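You operate a simulated robot arm through the tools that you are given. There is no shell and no other tool. Be economical: measure what you need, move in short steps, check, and stop when the job is done.

The job below is to be done with a simulated two-armed robot. You get a single attempt, and the scene is never put back.

## Task
The mixer has stalled: jog it free with the jog box, then run the batch at slow speed.
Fine: selector to jog, hold the box steady while pressing its button; leave the batch timer at 15 seconds and wait till the mixer stops.

It is judged by the outcome, as a careful person would: the job done as asked, and still so three seconds after it is handed in. It fails if anything else is knocked over, pushed out of place, dropped, spilled or broken.

## Robot
Two 7-joint arms with two-finger parallel grippers on one trunk, on a base that drives. Base frame: it is fixed to the floor where the robot stands at the start and does not move with it; the origin is under the middle of the robot, x ahead of it, y to its left, z up. Lengths are in mm, angles in rad, forces in N, time in s.
The left shoulder is at the start at [70, 163, 1220], the right one opposite. With the tool pointing down near the work surface each hand reaches from about 300 to 860 mm from the robot's upright axis, wherever it stands, measured 20 degrees to its own side. Places, roughly: batch timer [500, 200, 1200]; dose dial [0, 1900, 1200]; drain valve [-300, 1500, 900]; gate lever [300, 800, 1200]; inlet valve [-100, 2100, 1000]; jog button [100, 600, 800]; lid latch [-200, 1400, 900]; main valve [-200, 2300, 1100]; mixer isolator [400, 400, 900]; mixer speed selector [600, 0, 1200]; mixer start button [500, 200, 1000]; mixer stop button [600, 0, 1000]; powder lever [100, 1300, 1300]; sample lever [300, 600, 1200]; stiffness display [500, 400, 1200]; tilt bolt [100, 1100, 1100]. Payload 3.43 kg a hand.
The TCP of each hand is the grasp point between the finger pads, 34 mm short of the fingertips. In the tool frame z runs along the fingers and y along their closing line. Largest opening 128 mm; finger width 24, thickness 12; the body of the gripper, 48 by 130 mm, starts 96 mm behind the TCP.
Orientation is that of the tool frame in the base frame, as a unit quaternion [x, y, z, w]. With the fingers straight down and closing along the base's y, the tool's x points along the base's -x, its y along +y and its z along -z.

## Interface
- The arms move only by the tool play_rows. It takes "left_targets", "right_targets" or both (then of equal length, played together; a hand with none holds still); each is one flat list of numbers, 7 for each row, row after row: the shift along the tool's x, y, z in units of 100 mm (1.0 is 100 mm), then the turn, a rotation vector about the tool's x, y, z in units of 45 degrees (1.0 is 45 degrees), then the finger opening in mm, from 0 to 128. In form: [tx, ty, tz, rx, ry, rz, grip, tx, ty, tz, rx, ry, rz, grip, ...]. A call has 1 to 20 rows; each row is the pose to reach, as a shift and turn from the pose commanded when the call began, along the tool's axes at that moment. A call with a number of a shift or a turn outside -1 to 1 is refused whole. A row lasts 0.2 s, in which the tool goes at most 50 mm and 0.15 rad; a call with a longer step from one row to the next is refused whole, and so is a gripper value outside its range. A pose out of reach is approached as far as the arm can. The call stops where the force on the tool passes 40 N (or 10 N more than at its start, if that is more) or the arm is blocked; 0.2 s more then pass. The fingers move at their own pace (about 153 mm/s each) and stop on an object; they squeeze with about 36 N. The grip force told is the motor's: it shows also when the fingers shut on nothing. Time passes only in rows, and 0.2 s behind the last, so rows that repeat a pose let the fingers close. The reply holds the time, the measured pose of the TCP, the force on the tool along the base axes, the opening and the grip force, in the units named above and with some noise, with the torque about the TCP (base axes, N m) and any sound that the robot's microphone picked up.
- Cameras (640 x 400 px; columns grow to the right, rows downward): "scene" is now at [114.2, 59.5, 1448.5]; the picture's right is [0.68, -0.73, -0.00], its down [-0.41, -0.38, -0.83] and it looks along [0.61, 0.57, -0.56] (base axes); focal length 214 px, centre (320, 200). "left" rides on the left gripper at [76, 11, -160] in its tool frame; the picture's right is [-0.15, 0.99, 0.00], its down [-0.88, -0.13, -0.46] and it looks along [-0.45, -0.07, 0.89] (tool axes); focal length 234 px, centre (320, 200). "right" rides on the right gripper at [76, -11, -160] in its tool frame; the picture's right is [0.15, 0.99, 0.00], its down [-0.88, 0.13, -0.46] and it looks along [-0.45, 0.07, 0.89] (tool axes); focal length 234 px, centre (320, 200). There is no depth. A picture from a camera that has moved, and an enlarged one, comes with that camera's place and axes in the base frame and with its lens.
- capture(camera): a new picture of that camera. It takes no simulated time.
- move_column(by): slides the trunk up (or, below 0, down) by that many mm; the arms and the scene camera ride with it, the base frame stays. It gives what a move gives, with no picture.
- drive_base(legs): drives the robot by 1 to 6 legs, each [ahead, left, turn to the left] in mm, mm and rad, along the robot's own axes; the way and the turn of a leg run together, so that a leg with both is an arc; at most 1500 mm and 3.142 rad a leg. The arms and the cameras ride along, it lands a little off, and it stops where it bumps. It gives what a move gives.
- turn_head(pan, tilt): turns the head with the scene camera to pan (to the left, within 1.501 rad either way) and tilt (down, from -0.506 to 1.204), counted from straight ahead of the robot. It gives what a move gives.
- zoom(camera, box): a new picture of the part [left, top, right, bottom] of that camera's present view, enlarged. It takes no simulated time.
- sign_off(): hands the job in; it is judged then, once.

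Work in short steps. Places have to be worked out from the pictures, the camera data and where the tool is seen: move nearer, look again, correct. Check each grasp and each placing, and mend what went wrong. You have 120 turns and 100 pictures in all, those below and enlarged ones among them. Open the grippers and draw the arms clear of the work before you hand the job in, unless the task says otherwise; then end with one line.

The tools are called after ">>>" as name(argument=value, ...) on one line, values as JSON. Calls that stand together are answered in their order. play_rows: Moves the arms, as the interface text tells. Its arguments: {"type":"object","properties":{"left_targets":{"type":"array"},"right_targets":{"type":"array"}},"required":[]} The other tools are called the same way: move_column (by) slides the trunk up or down; drive_base (legs) drives the base; turn_head (pan, tilt) turns the head that bears the scene camera; capture (camera) takes a picture; zoom (camera, box) takes an enlarged picture of a part of a camera's view; sign_off () hands the job in.

At the start:

```text
time_s: 0.0
left_tool_pos: [309.2, 421.2, 1372.9]
left_ee_rot: [-0.001, 1.0, 0.0, 0.001]
left_contact_force: [0.1, 0.0, -1.1]
left_moment: [-0.02, 0.02, 0.0]
left_width: 128.0
left_grasp_force: 0.1
right_tool_pos: [439.6, 29.0, 1304.9]
right_ee_rot: [0.0, 1.0, 0.0, 0.0]
right_contact_force: [-0.2, 0.9, -0.9]
right_moment: [-0.01, 0.0, -0.02]
right_width: 127.9
right_grasp_force: 0.1
trunk travel left (down, up): [-700.0, 240.0]
robot x, y, heading: [-0.3, -0.5, 0.003]
head pan, tilt: [0.754, 0.592]
```

scene: 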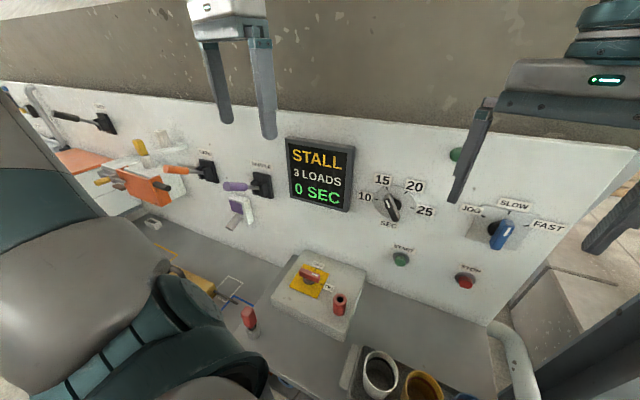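
right: 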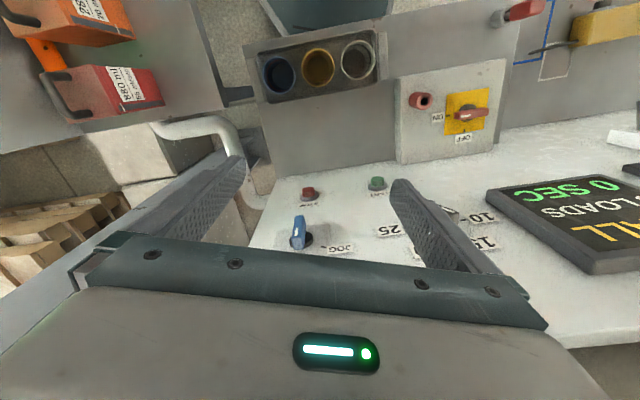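
left: 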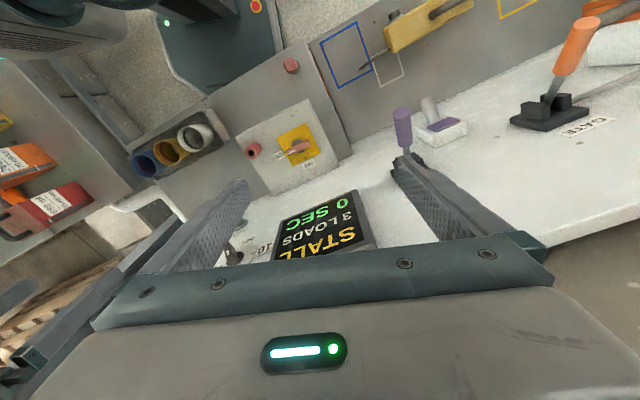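

The display shows STALL, the selector seems to point near SLOW/FAST, and the timer is near 15–25. I zoom in on the panel and the box to read them.

>>> zoom(camera="scene", box=[340, 140, 580, 300])

>>> zoom(camera="scene", box=[130, 200, 430, 400])

```text
2.50 times, centred on (460, 220) of scene
camera zoom: at [114.2, 59.5, 1448.5], right [0.68, -0.73, 0.0], down [-0.41, -0.38, -0.83], along [0.61, 0.57, -0.56], focal length 536 px, centre (-30, 150)
```

zoom: 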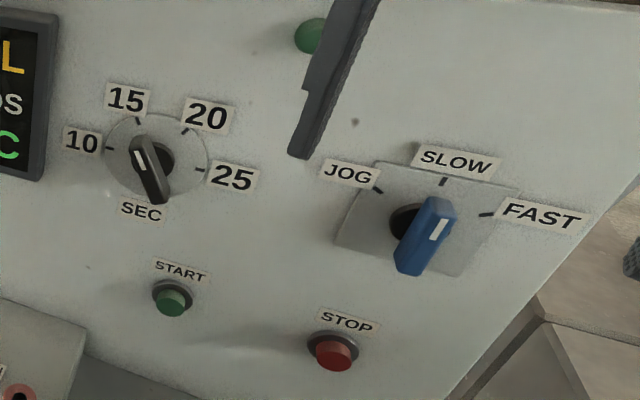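

```text
2.00 times, centred on (280, 300) of scene
camera zoom: at [114.2, 59.5, 1448.5], right [0.68, -0.73, 0.0], down [-0.41, -0.38, -0.83], along [0.61, 0.57, -0.56], focal length 429 px, centre (400, 0)
```

zoom: 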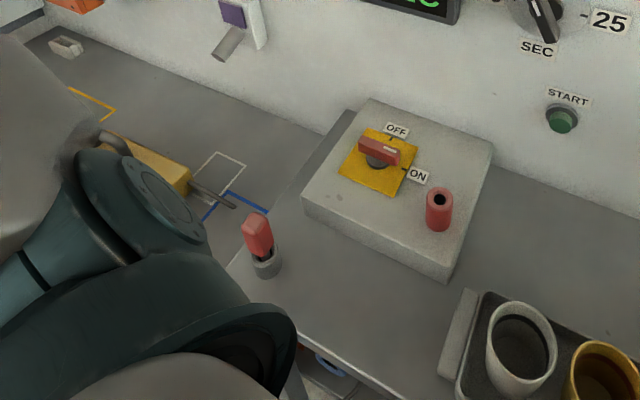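

The isolator, start/stop, selector and timer are located: the selector base is at about [589, 28, 1162] and the panel normal is about (0.95, 0.31, 0). Next I turn the head left to look for the jog box.

>>> turn_head(pan=1.3, tilt=0.8)

>>> capture(camera="scene")

>>> zoom(camera="left", box=[220, 0, 560, 212])

>>> zoom(camera="right", box=[260, 60, 640, 297])

```text
time_s: 1.0
left_tool_pos: [307.8, 421.3, 1372.0]
left_ee_rot: [-0.001, 1.0, 0.001, 0.0]
left_contact_force: [0.7, 0.6, 0.3]
left_moment: [-0.01, 0.01, 0.0]
left_width: 128.0
left_grasp_force: 0.1
right_tool_pos: [439.6, 28.9, 1304.1]
right_ee_rot: [0.0, 1.0, 0.001, 0.0]
right_contact_force: [-1.2, -0.7, 0.2]
right_moment: [-0.01, -0.02, 0.03]
right_width: 128.1
right_grasp_force: 0.0
trunk travel left (down, up): [-700.0, 240.0]
robot x, y, heading: [2.5, 1.6, 0.002]
head pan, tilt: [1.3, 0.799]
```

```text
94 pictures are left
camera scene: at [71.2, 76.6, 1430.8], right [0.96, -0.27, 0.0], down [-0.19, -0.69, -0.7], along [0.19, 0.67, -0.72], focal length 214 px, centre (320, 200)
```

scene: 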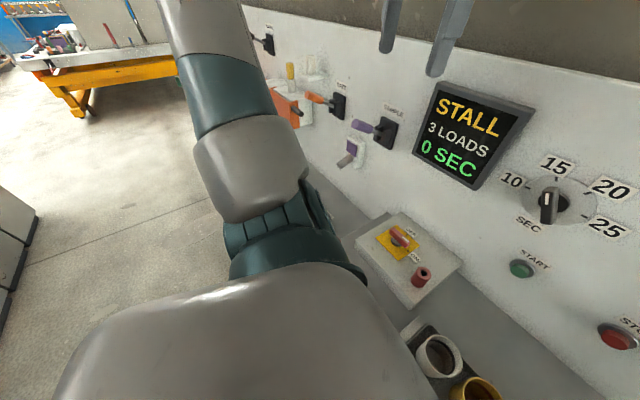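

```text
1.88 times, centred on (390, 106) of left
camera zoom: at [232.8, 431.7, 1533.2], right [0.14, 0.99, 0.0], down [0.88, -0.13, 0.46], along [0.45, -0.07, -0.89], focal length 441 px, centre (188, 377)
```

zoom: 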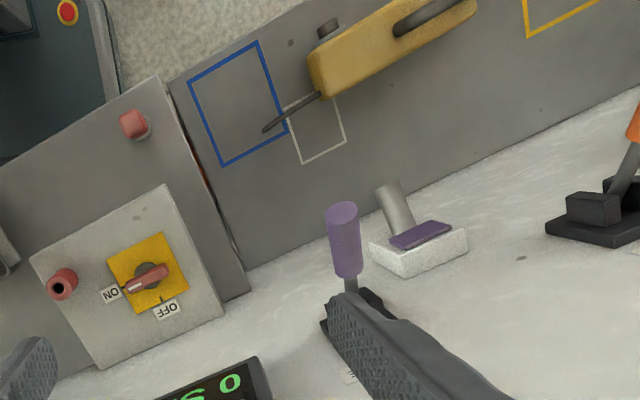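

```text
1.68 times, centred on (450, 178) of right
camera zoom: at [364.0, 16.8, 1465.1], right [-0.15, 0.99, 0.0], down [0.88, 0.13, 0.46], along [0.45, 0.07, -0.89], focal length 394 px, centre (101, 236)
```

zoom: 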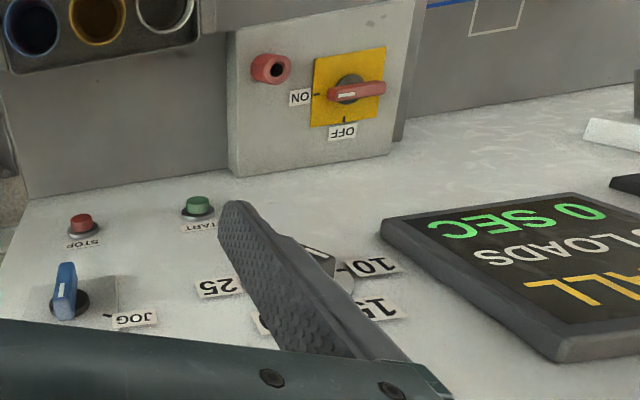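

The isolator is ON. The jog box looks like the yellow pendant on the bench near [130, 680, 820], with a dark button stub near [124, 620, 850]. I square the robot to the panel and back off a little for arm room, then check.

>>> drive_base(legs=[[-120, 0, 0], [0, 0, 0.309]])

>>> turn_head(pan=0.0, tilt=0.5)

>>> play_rows(right_targets=[0, 0, 0, 0, -0.165, 0, 128, 0, 0, 0, 0, -0.33, 0, 128, 0, 0, 0, 0, -0.495, 0, 128, 0, 0, 0, 0, -0.66, 0, 128, 0, 0, 0, 0, -0.825, 0, 128, 0, 0, 0, 0, -1, 0, 128])

>>> play_rows(right_targets=[0, 0, 0, 0, -0.165, 0, 128, 0, 0, 0, 0, -0.33, 0, 128, 0, 0, 0, 0, -0.495, 0, 128, 0, 0, 0, 0, -0.66, 0, 128, 0, 0, 0, 0, -0.825, 0, 128, 0, 0, 0, 0, -1, 0, 128])

>>> capture(camera="scene")

>>> capture(camera="right")

```text
time_s: 3.2
left_tool_pos: [45.3, 493.1, 1372.7]
left_ee_rot: [-0.154, 0.988, 0.001, 0.0]
left_contact_force: [-0.6, -0.1, 0.9]
left_moment: [0.0, 0.04, -0.02]
left_width: 128.0
left_grasp_force: 0.0
right_tool_pos: [291.6, 159.4, 1304.3]
right_ee_rot: [-0.153, 0.988, -0.001, 0.0]
right_contact_force: [-0.1, -1.5, 0.4]
right_moment: [-0.02, -0.03, 0.02]
right_width: 128.0
right_grasp_force: 0.0
trunk travel left (down, up): [-700.0, 240.0]
robot x, y, heading: [-117.7, -2.7, 0.309]
head pan, tilt: [1.3, 0.799]
```

```text
time_s: 4.7
left_tool_pos: [45.6, 494.6, 1372.3]
left_ee_rot: [-0.155, 0.988, 0.001, 0.001]
left_contact_force: [0.8, 0.4, 0.3]
left_moment: [0.01, -0.01, -0.03]
left_width: 128.1
left_grasp_force: 0.0
right_tool_pos: [289.3, 160.1, 1303.4]
right_ee_rot: [-0.153, 0.988, 0.0, 0.0]
right_contact_force: [-0.1, 0.0, -1.5]
right_moment: [0.01, 0.0, -0.01]
right_width: 127.8
right_grasp_force: 0.0
trunk travel left (down, up): [-700.0, 240.0]
robot x, y, heading: [-119.5, 1.3, 0.313]
head pan, tilt: [0.0, 0.499]
```

```text
time_s: 6.1
left_tool_pos: [44.8, 493.2, 1374.0]
left_ee_rot: [-0.154, 0.988, 0.0, 0.0]
left_contact_force: [0.4, -1.3, 0.7]
left_moment: [-0.02, 0.0, 0.0]
left_width: 128.0
left_grasp_force: 0.1
right_tool_pos: [290.0, 160.6, 1304.2]
right_ee_rot: [-0.142, 0.913, 0.06, 0.379]
right_contact_force: [-0.9, 0.1, 0.5]
right_moment: [-0.01, 0.0, -0.01]
right_width: 128.2
right_grasp_force: 0.1
trunk travel left (down, up): [-700.0, 240.0]
robot x, y, heading: [-123.3, -0.4, 0.304]
head pan, tilt: [0.0, 0.499]
```

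```text
time_s: 7.5
left_tool_pos: [42.9, 495.9, 1372.3]
left_ee_rot: [-0.154, 0.988, -0.001, 0.001]
left_contact_force: [0.3, 0.8, -0.4]
left_moment: [0.01, -0.02, -0.01]
left_width: 127.8
left_grasp_force: 0.1
right_tool_pos: [289.0, 162.0, 1304.7]
right_ee_rot: [-0.108, 0.698, 0.108, 0.7]
right_contact_force: [0.1, 0.4, -0.4]
right_moment: [0.01, -0.02, -0.04]
right_width: 127.9
right_grasp_force: 0.1
trunk travel left (down, up): [-700.0, 240.0]
robot x, y, heading: [-119.9, -2.5, 0.311]
head pan, tilt: [0.0, 0.499]
```

```text
91 pictures are left
camera scene: at [11.2, 43.1, 1456.8], right [0.3, -0.95, 0.0], down [-0.46, -0.15, -0.88], along [0.84, 0.27, -0.48], focal length 214 px, centre (320, 200)
```

scene: 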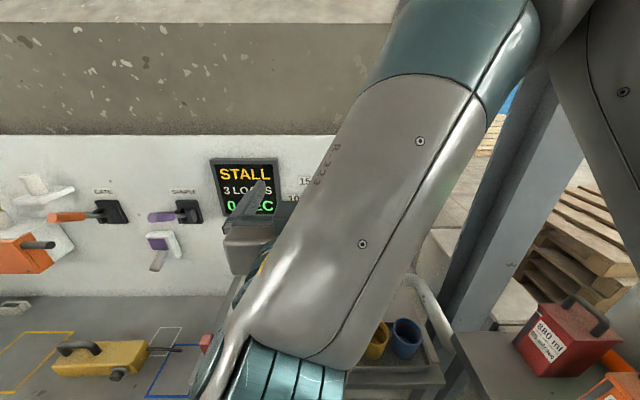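

```text
90 pictures are left
camera right: at [139.9, 103.1, 1230.4], right [-0.3, 0.94, -0.15], down [-0.48, -0.01, 0.88], along [0.83, 0.33, 0.45], focal length 234 px, centre (320, 200)
```

right: 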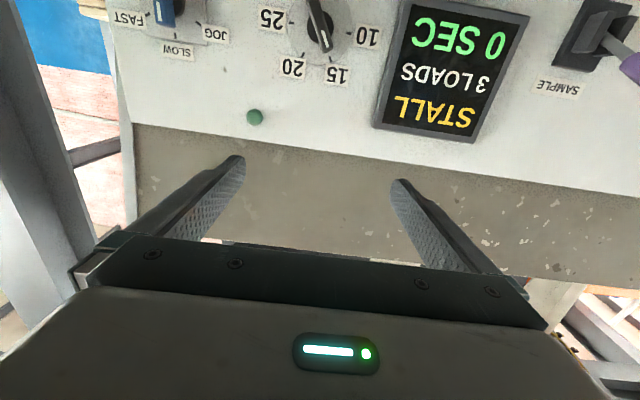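

Tool is now horizontal and square to the panel. I shift the right hand toward the selector (about 220 mm to the right and 140 mm down) to look at the handle squarely.

>>> play_rows(right_targets=[0.2, -0.3, 0, 0, 0, 0, 128, 0.4, -0.6, 0, 0, 0, 0, 128, 0.6, -0.9, 0, 0, 0, 0, 128, 0.7, -1, 0, 0, 0, 0, 128])

>>> play_rows(right_targets=[0.2, -0.3, 0, 0, 0, 0, 128, 0.4, -0.6, 0, 0, 0, 0, 128, 0.6, -0.9, 0, 0, 0, 0, 128, 0.7, -1, 0, 0, 0, 0, 128])

>>> capture(camera="right")

>>> capture(camera="scene")

```text
time_s: 8.5
left_tool_pos: [45.6, 493.9, 1372.3]
left_ee_rot: [-0.155, 0.988, 0.0, -0.001]
left_contact_force: [0.5, -0.2, -0.5]
left_moment: [0.0, 0.04, 0.05]
left_width: 127.5
left_grasp_force: 0.0
right_tool_pos: [348.7, 157.5, 1245.7]
right_ee_rot: [-0.109, 0.698, 0.109, 0.699]
right_contact_force: [0.2, -1.5, -0.8]
right_moment: [-0.03, -0.01, -0.02]
right_width: 128.1
right_grasp_force: 0.1
right hand out of reach, approached as far as the arm can: row 1, 2, 3, 4
trunk travel left (down, up): [-700.0, 240.0]
robot x, y, heading: [-121.3, -1.8, 0.305]
head pan, tilt: [0.0, 0.499]
```

```text
time_s: 9.5
left_tool_pos: [45.3, 494.9, 1372.4]
left_ee_rot: [-0.155, 0.988, 0.0, 0.001]
left_contact_force: [0.4, -0.6, 0.6]
left_moment: [0.02, 0.01, -0.03]
left_width: 127.9
left_grasp_force: 0.0
right_tool_pos: [407.9, 124.0, 1162.8]
right_ee_rot: [-0.109, 0.699, 0.108, 0.699]
right_contact_force: [-0.4, -0.3, 0.9]
right_moment: [0.01, -0.02, -0.03]
right_width: 128.0
right_grasp_force: 0.1
right hand out of reach, approached as far as the arm can: row 1, 2, 3, 4
trunk travel left (down, up): [-700.0, 240.0]
robot x, y, heading: [-120.0, -1.4, 0.309]
head pan, tilt: [0.0, 0.499]
```

```text
89 pictures are left
camera right: at [259.3, 64.7, 1089.2], right [-0.3, 0.94, -0.15], down [-0.47, -0.01, 0.88], along [0.83, 0.33, 0.45], focal length 234 px, centre (320, 200)
```

right: 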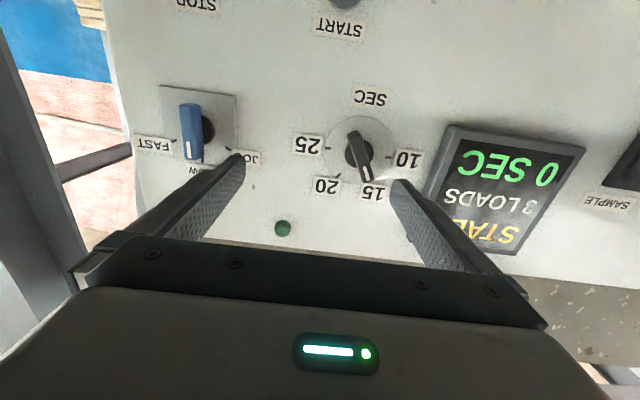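

```text
88 pictures are left
camera scene: at [13.0, 41.9, 1456.7], right [0.3, -0.95, 0.0], down [-0.46, -0.15, -0.88], along [0.84, 0.27, -0.48], focal length 214 px, centre (320, 200)
```

scene: 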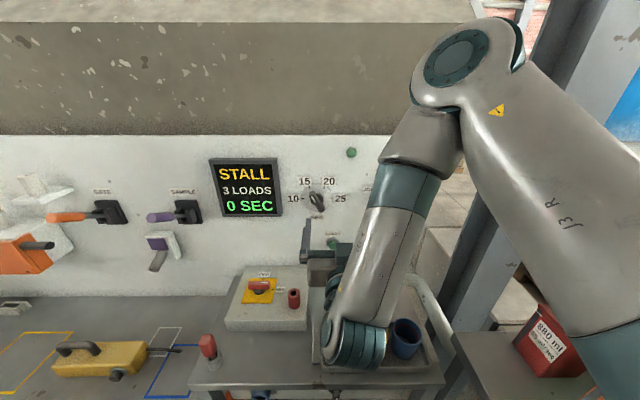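

The selector is at SLOW and the timer is near 15. The right hand is 147 mm left of the selector axis; I slide it across at the current standoff.

>>> play_rows(right_targets=[0, -0.3, 0, 0, 0, 0, 128, 0, -0.6, 0, 0, 0, 0, 128, 0, -0.9, 0, 0, 0, 0, 128, 0, -1, 0, 0, 0, 0, 128])

>>> zoom(camera="right", box=[200, 50, 480, 225])

```text
time_s: 10.5
left_tool_pos: [44.9, 492.0, 1372.7]
left_ee_rot: [-0.156, 0.988, 0.0, 0.0]
left_contact_force: [0.7, 1.3, 0.1]
left_moment: [0.05, -0.03, 0.0]
left_width: 127.9
left_grasp_force: 0.0
right_tool_pos: [475.9, 61.0, 1152.4]
right_ee_rot: [-0.109, 0.699, 0.109, 0.699]
right_contact_force: [0.1, -0.1, 0.5]
right_moment: [0.01, 0.02, 0.02]
right_width: 128.3
right_grasp_force: 0.1
right hand out of reach, approached as far as the arm can: row 1, 2, 3, 4
trunk travel left (down, up): [-700.0, 240.0]
robot x, y, heading: [-121.9, -3.0, 0.313]
head pan, tilt: [0.0, 0.499]
```

```text
2.29 times, centred on (340, 138) of right
camera zoom: at [327.2, 2.0, 1077.4], right [-0.3, 0.94, -0.15], down [-0.47, -0.01, 0.88], along [0.83, 0.33, 0.45], focal length 535 px, centre (274, 343)
```

zoom: 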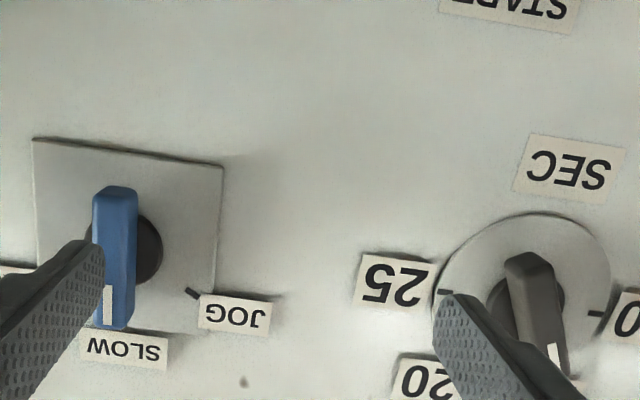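

The handle is vertical (SLOW), centred about y'=-153 along the panel and z≈1160, and its front is about 45 mm off the panel. JOG is 45° counter-clockwise. I back the base 100 mm for arm room, then line the hand up.

>>> drive_base(legs=[[-100, 0, 0]])

>>> play_rows(right_targets=[-0.02, -0.3, 0, 0, 0, 0, 128, -0.04, -0.5, 0, 0, 0, 0, 128, -0.08, -0.66, 0, 0, 0, 0, 128])

>>> capture(camera="right")

```text
time_s: 11.6
left_tool_pos: [-49.8, 463.4, 1371.8]
left_ee_rot: [-0.154, 0.988, 0.0, 0.001]
left_contact_force: [0.2, 0.6, -0.1]
left_moment: [0.0, 0.05, -0.03]
left_width: 128.1
left_grasp_force: 0.0
right_tool_pos: [379.8, 30.2, 1151.6]
right_ee_rot: [-0.108, 0.699, 0.108, 0.699]
right_contact_force: [1.0, 0.8, 0.2]
right_moment: [0.02, 0.01, -0.02]
right_width: 128.0
right_grasp_force: 0.0
trunk travel left (down, up): [-700.0, 240.0]
robot x, y, heading: [-218.1, -28.9, 0.309]
head pan, tilt: [0.0, 0.499]
```

```text
time_s: 12.4
left_tool_pos: [-51.7, 462.6, 1373.5]
left_ee_rot: [-0.153, 0.988, 0.001, 0.001]
left_contact_force: [0.0, -0.1, 0.6]
left_moment: [0.0, -0.05, 0.04]
left_width: 128.2
left_grasp_force: 0.1
right_tool_pos: [415.8, -23.4, 1155.9]
right_ee_rot: [-0.108, 0.698, 0.108, 0.699]
right_contact_force: [-0.1, -0.7, -0.4]
right_moment: [-0.01, -0.01, 0.01]
right_width: 127.9
right_grasp_force: 0.1
right hand out of reach, approached as far as the arm can: row 1, 2, 3
trunk travel left (down, up): [-700.0, 240.0]
robot x, y, heading: [-218.6, -31.8, 0.311]
head pan, tilt: [0.0, 0.499]
```

```text
86 pictures are left
camera right: at [266.7, -82.3, 1082.2], right [-0.3, 0.94, -0.15], down [-0.48, -0.01, 0.88], along [0.83, 0.33, 0.45], focal length 234 px, centre (320, 200)
```

right: 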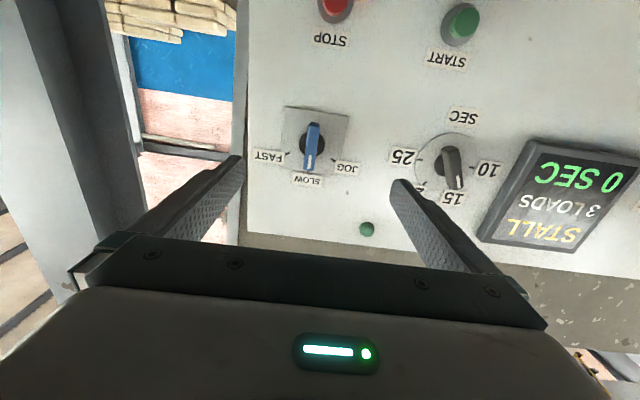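

The hand is at y'≈-149 and the handle at about -157. I shift 8 mm right, advance 90 mm and narrow the fingers to 60 mm, then look again.

>>> play_rows(right_targets=[0, -0.08, 0.3, 0, 0, 0, 60, 0, -0.08, 0.6, 0, 0, 0, 60, 0, -0.08, 0.9, 0, 0, 0, 60, 0, -0.08, 0.9, 0, 0, 0, 60])

>>> capture(camera="right")

```text
time_s: 13.4
left_tool_pos: [-50.3, 462.4, 1373.1]
left_ee_rot: [-0.153, 0.988, 0.0, 0.0]
left_contact_force: [-0.3, -0.4, -0.8]
left_moment: [-0.02, 0.0, -0.02]
left_width: 128.1
left_grasp_force: 0.0
right_tool_pos: [504.4, -6.3, 1155.9]
right_ee_rot: [-0.107, 0.699, 0.107, 0.699]
right_contact_force: [-0.5, -0.3, -0.3]
right_moment: [-0.03, 0.0, 0.04]
right_width: 60.0
right_grasp_force: 0.1
trunk travel left (down, up): [-700.0, 240.0]
robot x, y, heading: [-216.8, -29.8, 0.309]
head pan, tilt: [0.0, 0.499]
```

```text
85 pictures are left
camera right: at [354.8, -64.5, 1081.2], right [-0.3, 0.94, -0.15], down [-0.47, -0.01, 0.88], along [0.83, 0.33, 0.45], focal length 234 px, centre (320, 200)
```

right: 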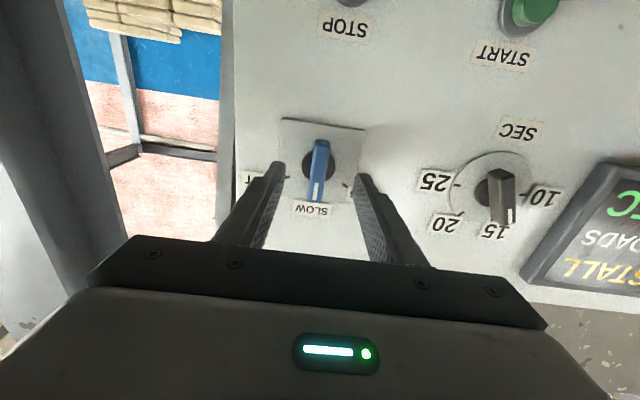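

The handle is centred between the fingers in both directions. I advance 40 mm, then close.

>>> play_rows(right_targets=[0, 0, 0.2, 0, 0, 0, 60, 0, 0, 0.4, 0, 0, 0, 60, 0, 0, 0.4, 0, 0, 0, 0, 0, 0, 0.4, 0, 0, 0, 0, 0, 0, 0.4, 0, 0, 0, 0])

>>> zoom(camera="right", box=[220, 80, 460, 230])

```text
time_s: 14.6
left_tool_pos: [-48.7, 462.6, 1373.1]
left_ee_rot: [-0.153, 0.988, 0.001, -0.001]
left_contact_force: [0.5, -0.4, -0.3]
left_moment: [0.01, 0.02, 0.01]
left_width: 128.1
left_grasp_force: 0.0
right_tool_pos: [543.7, 5.7, 1155.4]
right_ee_rot: [-0.107, 0.699, 0.108, 0.699]
right_contact_force: [4.8, -5.9, 0.1]
right_moment: [-0.16, 0.68, 0.31]
right_width: 16.0
right_grasp_force: 45.2
trunk travel left (down, up): [-700.0, 240.0]
robot x, y, heading: [-219.4, -34.3, 0.305]
head pan, tilt: [0.0, 0.499]
```

```text
2.67 times, centred on (340, 155) of right
camera zoom: at [394.4, -52.3, 1081.1], right [-0.3, 0.94, -0.15], down [-0.47, -0.01, 0.88], along [0.83, 0.33, 0.45], focal length 624 px, centre (267, 320)
```

zoom: 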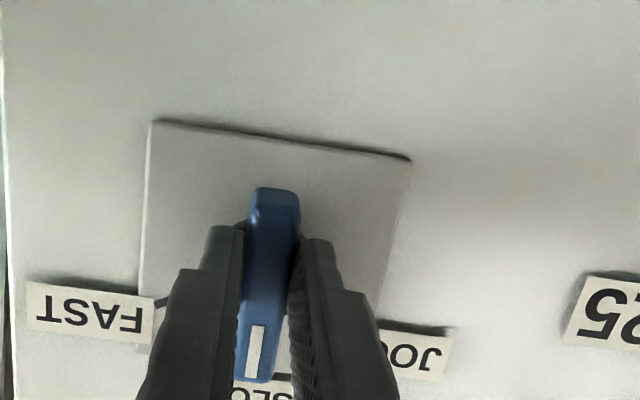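

The handle is held at 16 mm width. I turn −45° about tool z toward JOG, in small steps.

>>> play_rows(right_targets=[0, 0, 0.4, 0, 0, -0.17, 0, 0, 0, 0.4, 0, 0, -0.34, 0, 0, 0, 0.4, 0, 0, -0.51, 0])

```text
time_s: 15.0
left_tool_pos: [-53.9, 458.5, 1373.7]
left_ee_rot: [-0.151, 0.989, 0.001, 0.002]
left_contact_force: [1.2, -0.2, -0.8]
left_moment: [-0.02, 0.09, -0.02]
left_width: 128.1
left_grasp_force: 0.1
right_tool_pos: [553.2, 10.5, 1157.8]
right_ee_rot: [-0.138, 0.692, 0.079, 0.704]
right_contact_force: [-51.1, -27.9, 5.5]
right_moment: [0.33, -0.55, 0.85]
right_width: 15.7
right_grasp_force: 45.4
trunk travel left (down, up): [-700.0, 240.0]
robot x, y, heading: [-218.8, -29.6, 0.301]
head pan, tilt: [0.0, 0.499]
stopped in row 1 (right hand): the force on the tool passed its limit at 161 N (the readings are from after the stop); the commanded pose is now the measured one
```

I mistakenly left a forward shift in those rows and the hand pressed against the panel until it stopped. I back off 10 mm to relieve it and check the handle.

>>> play_rows(right_targets=[0, 0, -0.05, 0, 0, 0, 0, 0, 0, -0.1, 0, 0, 0, 0])

>>> capture(camera="right")

```text
time_s: 15.6
left_tool_pos: [-49.8, 461.1, 1373.8]
left_ee_rot: [-0.152, 0.988, 0.0, 0.001]
left_contact_force: [-0.7, 0.5, 0.3]
left_moment: [-0.02, 0.02, -0.01]
left_width: 128.1
left_grasp_force: 0.0
right_tool_pos: [553.8, 8.3, 1156.7]
right_ee_rot: [-0.137, 0.692, 0.077, 0.704]
right_contact_force: [13.9, -7.0, 28.2]
right_moment: [0.09, 0.21, 0.96]
right_width: 16.0
right_grasp_force: 45.2
trunk travel left (down, up): [-700.0, 240.0]
robot x, y, heading: [-214.3, -31.5, 0.302]
head pan, tilt: [0.0, 0.499]
```

```text
83 pictures are left
camera right: at [406.3, -56.1, 1083.4], right [-0.29, 0.93, -0.23], down [-0.5, 0.06, 0.86], along [0.82, 0.37, 0.45], focal length 234 px, centre (320, 200)
```

right: 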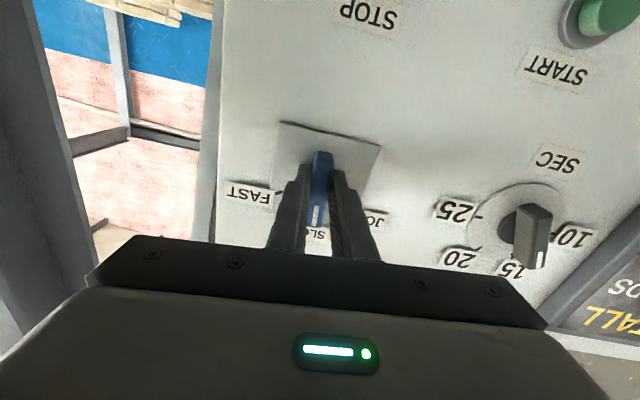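

The grip holds and the handle is intact. I now turn about tool z only, by about −40°.

>>> play_rows(right_targets=[0, 0, 0, 0, 0, -0.15, 0, 0, 0, 0, 0, 0, -0.3, 0, 0, 0, 0, 0, 0, -0.45, 0, 0, 0, 0, 0, 0, -0.6, 0, 0, 0, 0, 0, 0, -0.75, 0, 0, 0, 0, 0, 0, -0.9, 0])

>>> capture(camera="right")

```text
time_s: 16.1
left_tool_pos: [-49.1, 462.5, 1372.2]
left_ee_rot: [-0.152, 0.988, 0.0, 0.001]
left_contact_force: [-0.3, 0.2, -0.3]
left_moment: [0.01, -0.01, -0.02]
left_width: 128.1
left_grasp_force: 0.0
right_tool_pos: [553.0, 8.5, 1157.6]
right_ee_rot: [-0.179, 0.682, 0.031, 0.709]
right_contact_force: [-0.9, -7.1, 3.7]
right_moment: [0.0, 0.19, 1.29]
right_width: 16.0
right_grasp_force: 44.8
trunk travel left (down, up): [-700.0, 240.0]
robot x, y, heading: [-216.8, -29.5, 0.305]
head pan, tilt: [0.0, 0.499]
stopped in row 2 (right hand): the force on the tool passed its limit at 43 N (the readings are from after the stop); the commanded pose is now the measured one
```

```text
82 pictures are left
camera right: at [409.3, -65.6, 1085.9], right [-0.27, 0.89, -0.35], down [-0.53, 0.16, 0.83], along [0.8, 0.42, 0.43], focal length 234 px, centre (320, 200)
```

right: 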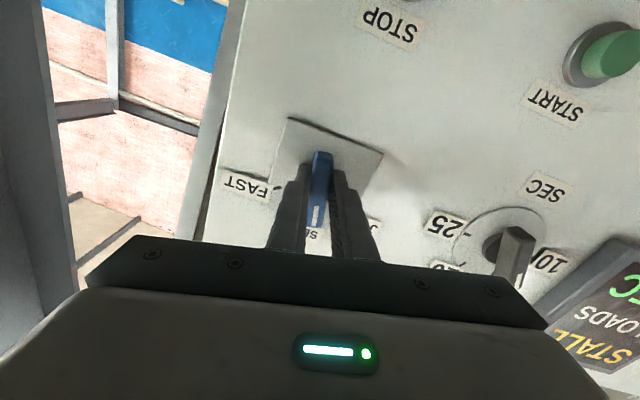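

The handle is following the hand (about 12–15° so far), with the stop caused by resistance passing 40 N. I carry on with finer steps.

>>> play_rows(right_targets=[0, 0, 0, 0, 0, -0.07, 0, 0, 0, 0, 0, 0, -0.14, 0, 0, 0, 0, 0, 0, -0.21, 0, 0, 0, 0, 0, 0, -0.28, 0, 0, 0, 0, 0, 0, -0.35, 0, 0, 0, 0, 0, 0, -0.42, 0, 0, 0, 0, 0, 0, -0.49, 0, 0, 0, 0, 0, 0, -0.56, 0])

>>> capture(camera="right")

```text
time_s: 17.3
left_tool_pos: [-52.2, 465.3, 1371.4]
left_ee_rot: [-0.152, 0.988, -0.001, 0.001]
left_contact_force: [-0.4, -1.0, -0.7]
left_moment: [-0.02, -0.02, 0.02]
left_width: 128.1
left_grasp_force: 0.0
right_tool_pos: [554.6, 6.0, 1159.3]
right_ee_rot: [-0.272, 0.654, -0.072, 0.703]
right_contact_force: [-12.9, -8.8, -8.4]
right_moment: [-0.56, 1.8, 0.49]
right_width: 16.3
right_grasp_force: 44.5
trunk travel left (down, up): [-700.0, 240.0]
robot x, y, heading: [-216.1, -29.6, 0.301]
head pan, tilt: [0.0, 0.499]
stopped in row 6 (right hand): the force on the tool passed its limit at 46 N (the readings are from after the stop); the commanded pose is now the measured one
```

```text
81 pictures are left
camera right: at [413.8, -84.1, 1098.8], right [-0.23, 0.77, -0.6], down [-0.59, 0.38, 0.71], along [0.77, 0.52, 0.36], focal length 234 px, centre (320, 200)
```

right: 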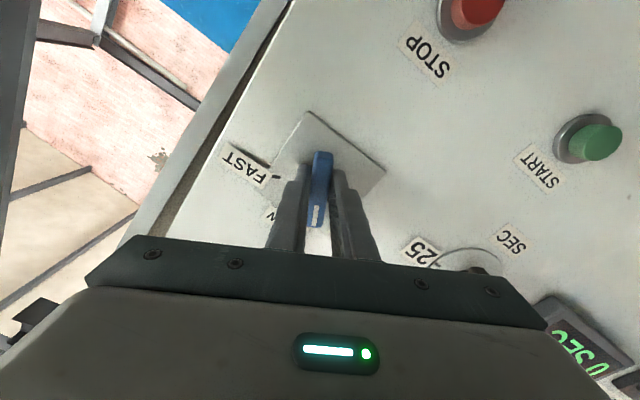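

Turned about 28° now; around 17° remain. I continue with fine steps.

>>> play_rows(right_targets=[0, 0, 0, 0, 0, -0.06, 0, 0, 0, 0, 0, 0, -0.12, 0, 0, 0, 0, 0, 0, -0.18, 0, 0, 0, 0, 0, 0, -0.24, 0, 0, 0, 0, 0, 0, -0.3, 0, 0, 0, 0, 0, 0, -0.36, 0, 0, 0, 0, 0, 0, -0.4, 0])

>>> capture(camera="right")

```text
time_s: 17.7
left_tool_pos: [-51.7, 465.2, 1370.6]
left_ee_rot: [-0.152, 0.988, -0.001, 0.001]
left_contact_force: [-0.8, -0.7, 0.0]
left_moment: [0.01, 0.01, 0.0]
left_width: 128.1
left_grasp_force: 0.0
right_tool_pos: [554.1, 5.7, 1158.8]
right_ee_rot: [-0.283, 0.651, -0.084, 0.7]
right_contact_force: [-18.3, -6.1, -14.4]
right_moment: [-0.66, 1.92, 0.53]
right_width: 16.0
right_grasp_force: 45.3
trunk travel left (down, up): [-700.0, 240.0]
robot x, y, heading: [-215.2, -33.5, 0.303]
head pan, tilt: [0.0, 0.499]
stopped in row 1 (right hand): the force on the tool passed its limit at 47 N (the readings are from after the stop); the commanded pose is now the measured one
```

```text
80 pictures are left
camera right: at [414.0, -86.1, 1101.4], right [-0.23, 0.75, -0.63], down [-0.59, 0.4, 0.7], along [0.77, 0.53, 0.35], focal length 234 px, centre (320, 200)
```

right: 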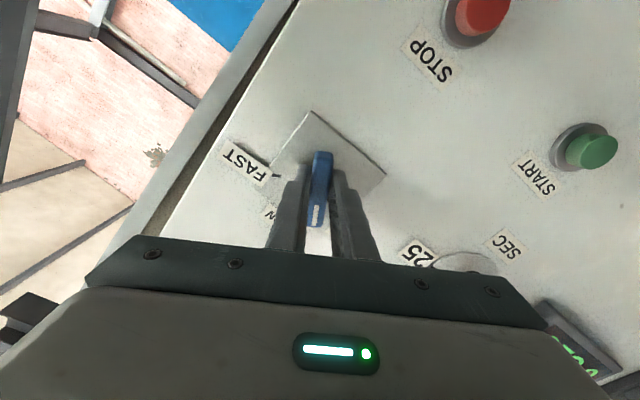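

The fingertips still press on the panel (about 19 N back) with some downward side load. I ease back 5 mm and 2–3 mm down, then continue turning.

>>> play_rows(right_targets=[0.02, 0.01, -0.06, 0, 0, 0, 0, 0.02, 0.01, -0.06, 0, 0, 0, 0])

>>> play_rows(right_targets=[0, 0, 0, 0, 0, -0.06, 0, 0, 0, 0, 0, 0, -0.12, 0, 0, 0, 0, 0, 0, -0.18, 0, 0, 0, 0, 0, 0, -0.24, 0, 0, 0, 0, 0, 0, -0.3, 0, 0, 0, 0, 0, 0, -0.36, 0])

>>> capture(camera="right")

```text
time_s: 18.0
left_tool_pos: [-53.8, 468.4, 1370.9]
left_ee_rot: [-0.153, 0.988, -0.003, 0.002]
left_contact_force: [-0.6, 0.0, -0.1]
left_moment: [0.03, -0.03, -0.01]
left_width: 128.0
left_grasp_force: 0.1
right_tool_pos: [554.4, 5.2, 1159.3]
right_ee_rot: [-0.284, 0.652, -0.087, 0.698]
right_contact_force: [-1.5, 8.2, -19.5]
right_moment: [-0.77, 2.01, 0.42]
right_width: 16.2
right_grasp_force: 45.3
trunk travel left (down, up): [-700.0, 240.0]
robot x, y, heading: [-215.7, -28.0, 0.307]
head pan, tilt: [0.0, 0.499]
stopped in row 1 (right hand): the force on the tool passed its limit at 48 N (the readings are from after the stop); the commanded pose is now the measured one
```

```text
time_s: 18.4
left_tool_pos: [-56.6, 469.9, 1369.6]
left_ee_rot: [-0.154, 0.988, -0.002, 0.002]
left_contact_force: [0.2, 0.7, -1.1]
left_moment: [0.01, -0.01, -0.02]
left_width: 128.1
left_grasp_force: 0.0
right_tool_pos: [553.8, 5.9, 1159.2]
right_ee_rot: [-0.294, 0.649, -0.098, 0.695]
right_contact_force: [-1.0, 8.5, -20.8]
right_moment: [-0.52, 1.43, 1.03]
right_width: 16.0
right_grasp_force: 45.4
trunk travel left (down, up): [-700.0, 240.0]
robot x, y, heading: [-220.6, -34.6, 0.309]
head pan, tilt: [0.0, 0.499]
stopped in row 1 (right hand): the force on the tool passed its limit at 48 N (the readings are from after the stop); the commanded pose is now the measured one
```

```text
79 pictures are left
camera right: at [413.5, -87.4, 1105.0], right [-0.22, 0.72, -0.65], down [-0.59, 0.43, 0.68], along [0.78, 0.54, 0.33], focal length 234 px, centre (320, 200)
```

right: 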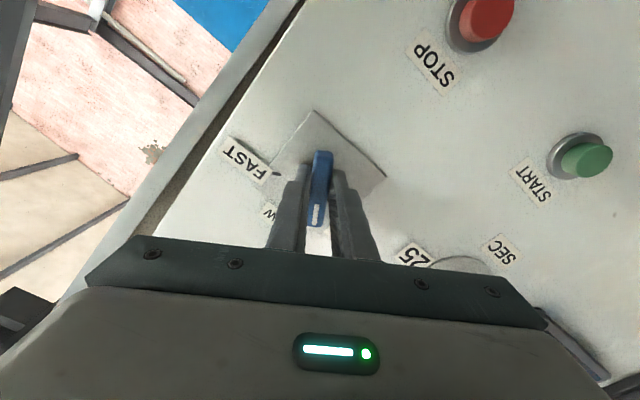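

Residual side force remains. I open the fingers to let arm and handle settle, and look where the handle rests.

>>> play_rows(right_targets=[0, 0, 0, 0, 0, 0, 50, 0, 0, 0, 0, 0, 0, 50])

>>> capture(camera="right")

```text
time_s: 19.0
left_tool_pos: [-55.2, 468.5, 1370.0]
left_ee_rot: [-0.152, 0.988, -0.003, 0.003]
left_contact_force: [0.6, 0.5, 0.0]
left_moment: [0.01, 0.01, 0.0]
left_width: 127.7
left_grasp_force: 0.1
right_tool_pos: [553.5, 4.1, 1163.9]
right_ee_rot: [-0.29, 0.647, -0.097, 0.698]
right_contact_force: [0.0, 0.4, 0.4]
right_moment: [0.03, -0.03, 0.0]
right_width: 50.2
right_grasp_force: 0.0
trunk travel left (down, up): [-700.0, 240.0]
robot x, y, heading: [-217.4, -31.5, 0.305]
head pan, tilt: [0.0, 0.499]
```

```text
78 pictures are left
camera right: at [413.1, -88.9, 1107.9], right [-0.21, 0.73, -0.65], down [-0.6, 0.43, 0.68], along [0.77, 0.53, 0.34], focal length 234 px, centre (320, 200)
```

right: 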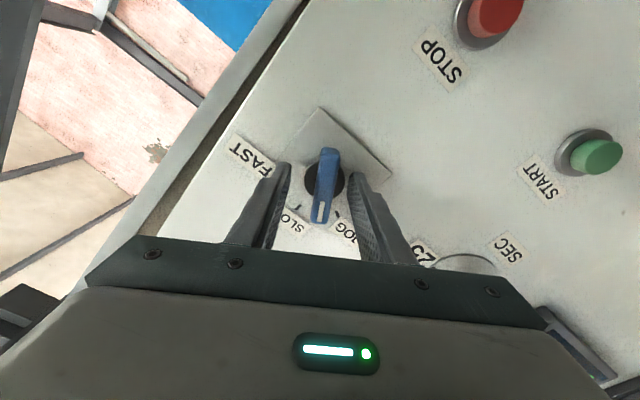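

The handle stays around 30° by friction, short of JOG. I recentre (+2.5 mm in tool y, 6 mm back), regrasp and turn further.

>>> play_rows(right_targets=[0, 0.025, -0.06, 0, 0, 0, 50, 0, 0.025, -0.06, 0, 0, 0, 0, 0, 0.025, -0.06, 0, 0, 0, 0])

>>> play_rows(right_targets=[0, 0, 0, 0, 0, -0.06, 0, 0, 0, 0, 0, 0, -0.12, 0, 0, 0, 0, 0, 0, -0.18, 0, 0, 0, 0, 0, 0, -0.24, 0, 0, 0, 0, 0, 0, -0.3, 0, 0, 0, 0, 0, 0, -0.36, 0])

>>> capture(camera="right")

```text
time_s: 19.8
left_tool_pos: [-63.2, 476.9, 1368.7]
left_ee_rot: [-0.154, 0.988, -0.006, 0.004]
left_contact_force: [-0.3, 0.6, -1.2]
left_moment: [0.0, 0.0, -0.01]
left_width: 128.0
left_grasp_force: 0.2
right_tool_pos: [543.7, 11.8, 1173.3]
right_ee_rot: [-0.29, 0.642, -0.103, 0.702]
right_contact_force: [10.0, 8.5, -3.2]
right_moment: [-0.3, 1.08, 0.5]
right_width: 16.2
right_grasp_force: 44.9
trunk travel left (down, up): [-700.0, 240.0]
robot x, y, heading: [-212.2, -33.2, 0.308]
head pan, tilt: [0.0, 0.499]
```

```text
time_s: 20.3
left_tool_pos: [-67.8, 479.7, 1367.7]
left_ee_rot: [-0.156, 0.988, -0.007, 0.004]
left_contact_force: [-0.7, -0.5, -0.2]
left_moment: [0.01, -0.01, 0.01]
left_width: 127.7
left_grasp_force: 0.1
right_tool_pos: [543.5, 13.5, 1173.4]
right_ee_rot: [-0.314, 0.633, -0.126, 0.696]
right_contact_force: [2.3, 23.6, -34.5]
right_moment: [0.29, 0.59, 1.75]
right_width: 16.5
right_grasp_force: 44.8
trunk travel left (down, up): [-700.0, 240.0]
robot x, y, heading: [-211.4, -30.2, 0.314]
head pan, tilt: [0.0, 0.499]
stopped in row 2 (right hand): the force on the tool passed its limit at 42 N (the readings are from after the stop); the commanded pose is now the measured one
```

```text
77 pictures are left
camera right: at [404.4, -83.1, 1121.4], right [-0.2, 0.68, -0.71], down [-0.61, 0.48, 0.63], along [0.76, 0.56, 0.32], focal length 234 px, centre (320, 200)
```

right: 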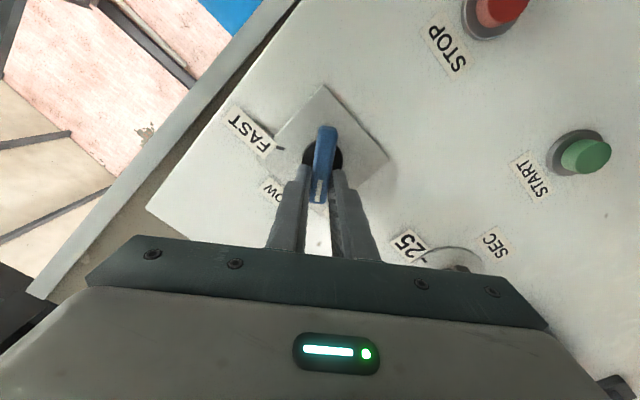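

The hand drifted about 13 mm toward the pointer end, so turning about the TCP side-loads the knob. I release, recentre on the knob axis (+13 mm tool x), and check.

>>> play_rows(right_targets=[0, 0, 0, 0, 0, 0, 50, 0, 0, 0, 0, 0, 0, 50, 0.13, 0, 0, 0, 0, 0, 50, 0.13, 0, 0, 0, 0, 0, 50])

>>> capture(camera="right")

```text
time_s: 21.5
left_tool_pos: [-75.4, 469.2, 1376.4]
left_ee_rot: [-0.174, 0.985, 0.003, 0.007]
left_contact_force: [-1.3, 0.3, 0.7]
left_moment: [-0.03, -0.09, -0.03]
left_width: 128.0
left_grasp_force: 0.0
right_tool_pos: [557.5, 19.3, 1192.5]
right_ee_rot: [-0.311, 0.615, -0.116, 0.715]
right_contact_force: [-4.8, 5.4, -2.7]
right_moment: [0.11, -0.25, -0.69]
right_width: 57.9
right_grasp_force: 4.9
trunk travel left (down, up): [-700.0, 240.0]
robot x, y, heading: [-205.8, -23.5, 0.345]
head pan, tilt: [0.0, 0.499]
stopped in row 4 (right hand): the arm was blocked; the commanded pose is now the measured one
```

```text
76 pictures are left
camera right: at [423.9, -81.2, 1131.4], right [-0.19, 0.69, -0.7], down [-0.65, 0.44, 0.61], along [0.73, 0.57, 0.37], focal length 234 px, centre (320, 200)
```

right: 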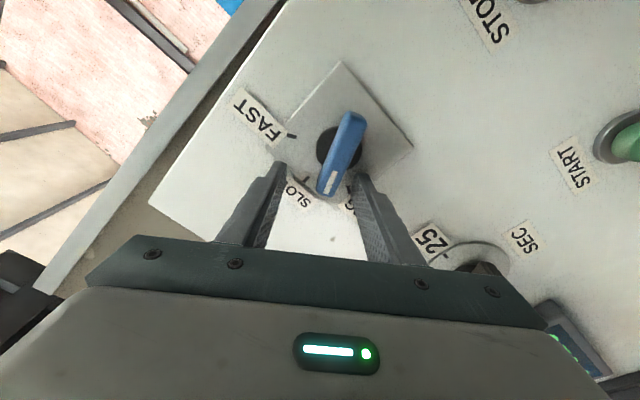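

The arm reports blocked and the robot heading shifted, so something else on the arm may be touching. I check the scene camera.

>>> capture(camera="scene")

>>> capture(camera="left")

```text
75 pictures are left
camera scene: at [-102.9, 48.7, 1460.8], right [0.34, -0.94, 0.03], down [-0.43, -0.18, -0.89], along [0.84, 0.29, -0.46], focal length 214 px, centre (320, 200)
```

scene: 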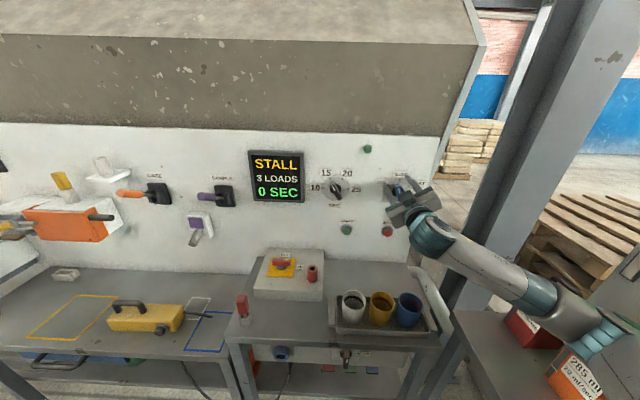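

```text
74 pictures are left
camera left: at [-152.6, 452.1, 1536.9], right [-0.2, 0.98, 0.01], down [0.87, 0.18, 0.47], along [0.46, 0.1, -0.88], focal length 234 px, centre (320, 200)
```

left: 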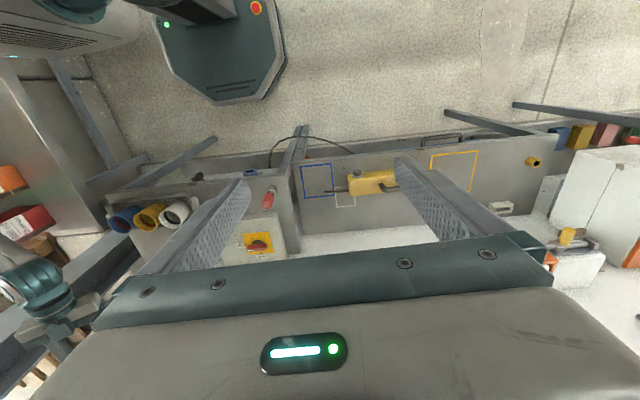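

The right elbow hangs out low by the side table with the cans and a cabinet. I zoom to judge contact.

>>> zoom(camera="scene", box=[440, 220, 640, 400])

>>> zoom(camera="left", box=[0, 0, 220, 400])

```text
2.22 times, centred on (540, 310) of scene
camera zoom: at [-102.9, 48.7, 1460.8], right [0.34, -0.94, 0.03], down [-0.43, -0.18, -0.89], along [0.84, 0.29, -0.46], focal length 477 px, centre (-169, -44)
```

zoom: 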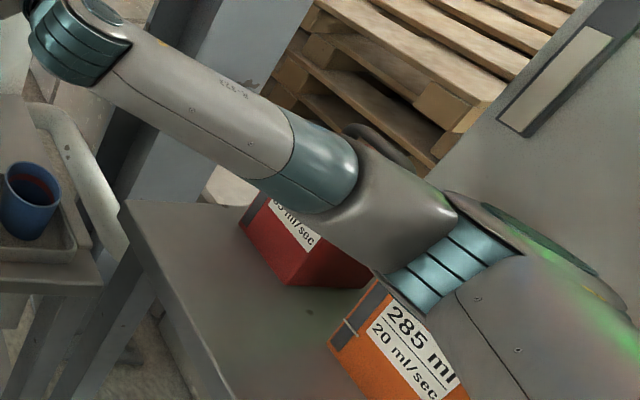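

```text
1.00 times, centred on (110, 200) of left (not enlarged: the box is as wide or as high as the picture)
camera zoom: at [-152.6, 452.1, 1536.9], right [-0.2, 0.98, 0.01], down [0.87, 0.18, 0.47], along [0.46, 0.1, -0.88], focal length 234 px, centre (530, 200)
```

zoom: 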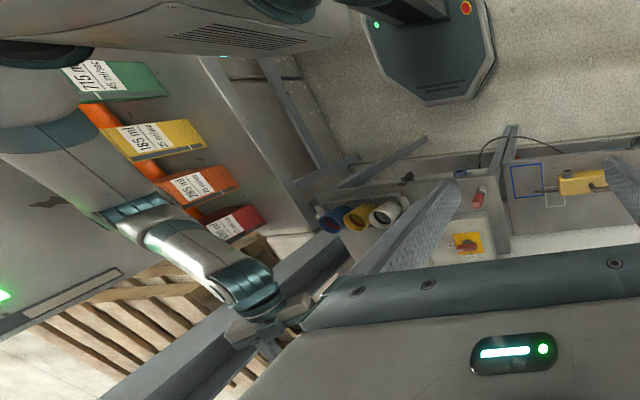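

The right elbow is against the grey cabinet on the right, which explains the blocking and twisting. I back the base straight off so the fingers clear the knob, then move left away from the cabinet.

>>> drive_base(legs=[[-70, 15, 0], [0, 200, 0]])

>>> capture(camera="scene")

>>> turn_head(pan=-0.9, tilt=0.7)

>>> capture(camera="scene")

```text
time_s: 22.4
left_tool_pos: [-118.9, 472.2, 1374.6]
left_ee_rot: [-0.189, 0.982, 0.001, 0.006]
left_contact_force: [0.7, -0.6, -0.2]
left_moment: [0.12, 0.01, 0.01]
left_width: 127.9
left_grasp_force: 0.0
right_tool_pos: [528.3, 33.7, 1208.3]
right_ee_rot: [-0.312, 0.604, -0.109, 0.725]
right_contact_force: [-0.5, -0.6, 0.0]
right_moment: [-0.02, 0.05, 0.06]
right_width: 49.9
right_grasp_force: 0.1
trunk travel left (down, up): [-700.0, 240.0]
robot x, y, heading: [-239.8, -24.9, 0.376]
head pan, tilt: [0.0, 0.499]
stopped in leg 1: the robot was blocked; the commanded pose is now the measured one
```

```text
71 pictures are left
camera scene: at [-128.3, 35.3, 1458.4], right [0.37, -0.93, 0.01], down [-0.43, -0.18, -0.88], along [0.82, 0.32, -0.47], focal length 214 px, centre (320, 200)
```

scene: 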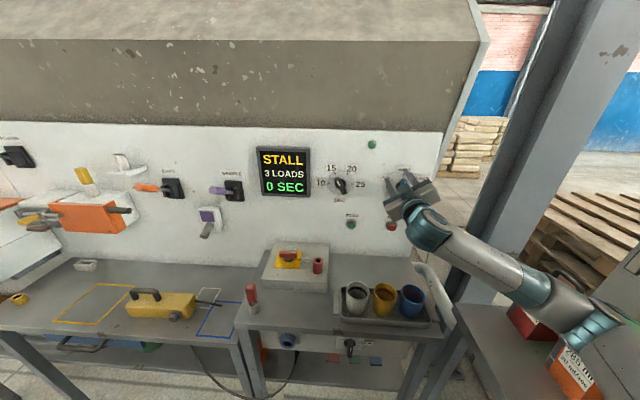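

```text
time_s: 23.6
left_tool_pos: [-117.9, 475.4, 1372.0]
left_ee_rot: [-0.187, 0.982, -0.001, 0.005]
left_contact_force: [-0.2, -1.1, -0.9]
left_moment: [0.01, -0.03, 0.02]
left_width: 128.2
left_grasp_force: 0.0
right_tool_pos: [529.0, 38.6, 1205.3]
right_ee_rot: [-0.314, 0.605, -0.107, 0.723]
right_contact_force: [0.1, 1.1, 0.7]
right_moment: [0.01, 0.0, 0.01]
right_width: 49.9
right_grasp_force: 0.0
trunk travel left (down, up): [-700.0, 240.0]
robot x, y, heading: [-236.6, -28.7, 0.378]
head pan, tilt: [-0.901, 0.7]
```

```text
70 pictures are left
camera scene: at [-138.1, -36.6, 1441.3], right [-0.5, -0.87, 0.0], down [-0.55, 0.31, -0.78], along [0.67, -0.39, -0.63], focal length 214 px, centre (320, 200)
```

scene: 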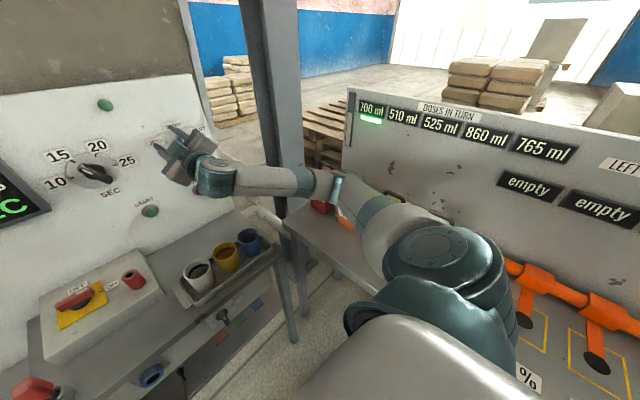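

The elbow is pressed on the dose station's back panel. The hand is now up-left of the knob and clear of it, so I drive straight left to free the elbow.

>>> drive_base(legs=[[0, 120, 0]])

>>> capture(camera="scene")

```text
time_s: 24.9
left_tool_pos: [-139.8, 567.5, 1376.4]
left_ee_rot: [-0.188, 0.982, 0.008, -0.003]
left_contact_force: [0.5, 0.2, 0.4]
left_moment: [0.03, 0.02, -0.04]
left_width: 128.0
left_grasp_force: 0.1
right_tool_pos: [504.5, 134.3, 1183.7]
right_ee_rot: [-0.313, 0.616, -0.099, 0.716]
right_contact_force: [1.1, -0.7, 1.1]
right_moment: [0.02, 0.02, 0.08]
right_width: 49.9
right_grasp_force: 0.0
trunk travel left (down, up): [-700.0, 240.0]
robot x, y, heading: [-278.2, 85.6, 0.374]
head pan, tilt: [-0.901, 0.7]
```

```text
69 pictures are left
camera scene: at [-158.7, 54.2, 1438.6], right [-0.5, -0.87, 0.0], down [-0.56, 0.32, -0.76], along [0.66, -0.38, -0.65], focal length 214 px, centre (320, 200)
```

scene: 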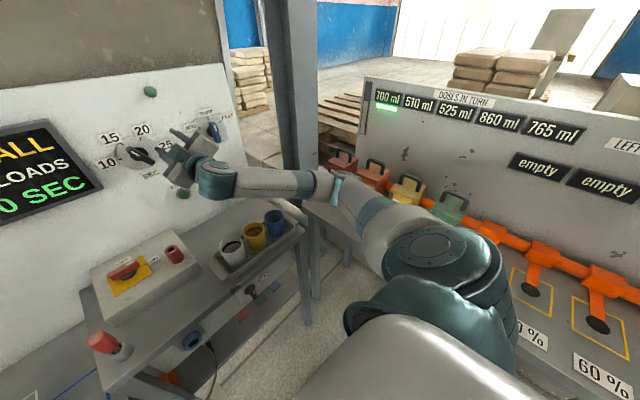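

The elbow is free and the cans are all standing. I back the base 120 mm to clear the hand from the panel, then turn to face the selector from further left so the elbow stays clear.

>>> drive_base(legs=[[-120, 0, 0], [0, 120, 0]])

>>> capture(camera="scene")

```text
time_s: 26.9
left_tool_pos: [-293.3, 636.6, 1376.6]
left_ee_rot: [-0.186, 0.983, 0.007, -0.002]
left_contact_force: [0.8, -0.4, 0.2]
left_moment: [-0.01, 0.02, -0.01]
left_width: 128.0
left_grasp_force: 0.1
right_tool_pos: [349.0, 201.1, 1184.9]
right_ee_rot: [-0.314, 0.615, -0.102, 0.716]
right_contact_force: [-0.5, -0.4, -0.5]
right_moment: [0.0, 0.0, 0.04]
right_width: 50.3
right_grasp_force: 0.1
trunk travel left (down, up): [-700.0, 240.0]
robot x, y, heading: [-436.7, 150.3, 0.373]
head pan, tilt: [-0.901, 0.7]
```

```text
68 pictures are left
camera scene: at [-314.3, 123.4, 1439.0], right [-0.5, -0.86, 0.0], down [-0.56, 0.32, -0.76], along [0.66, -0.38, -0.64], focal length 214 px, centre (320, 200)
```

scene: 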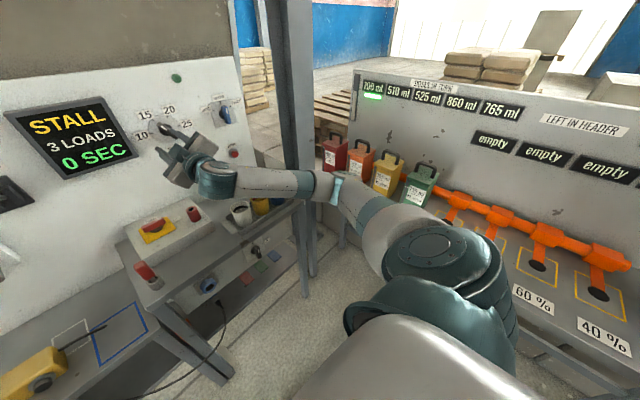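

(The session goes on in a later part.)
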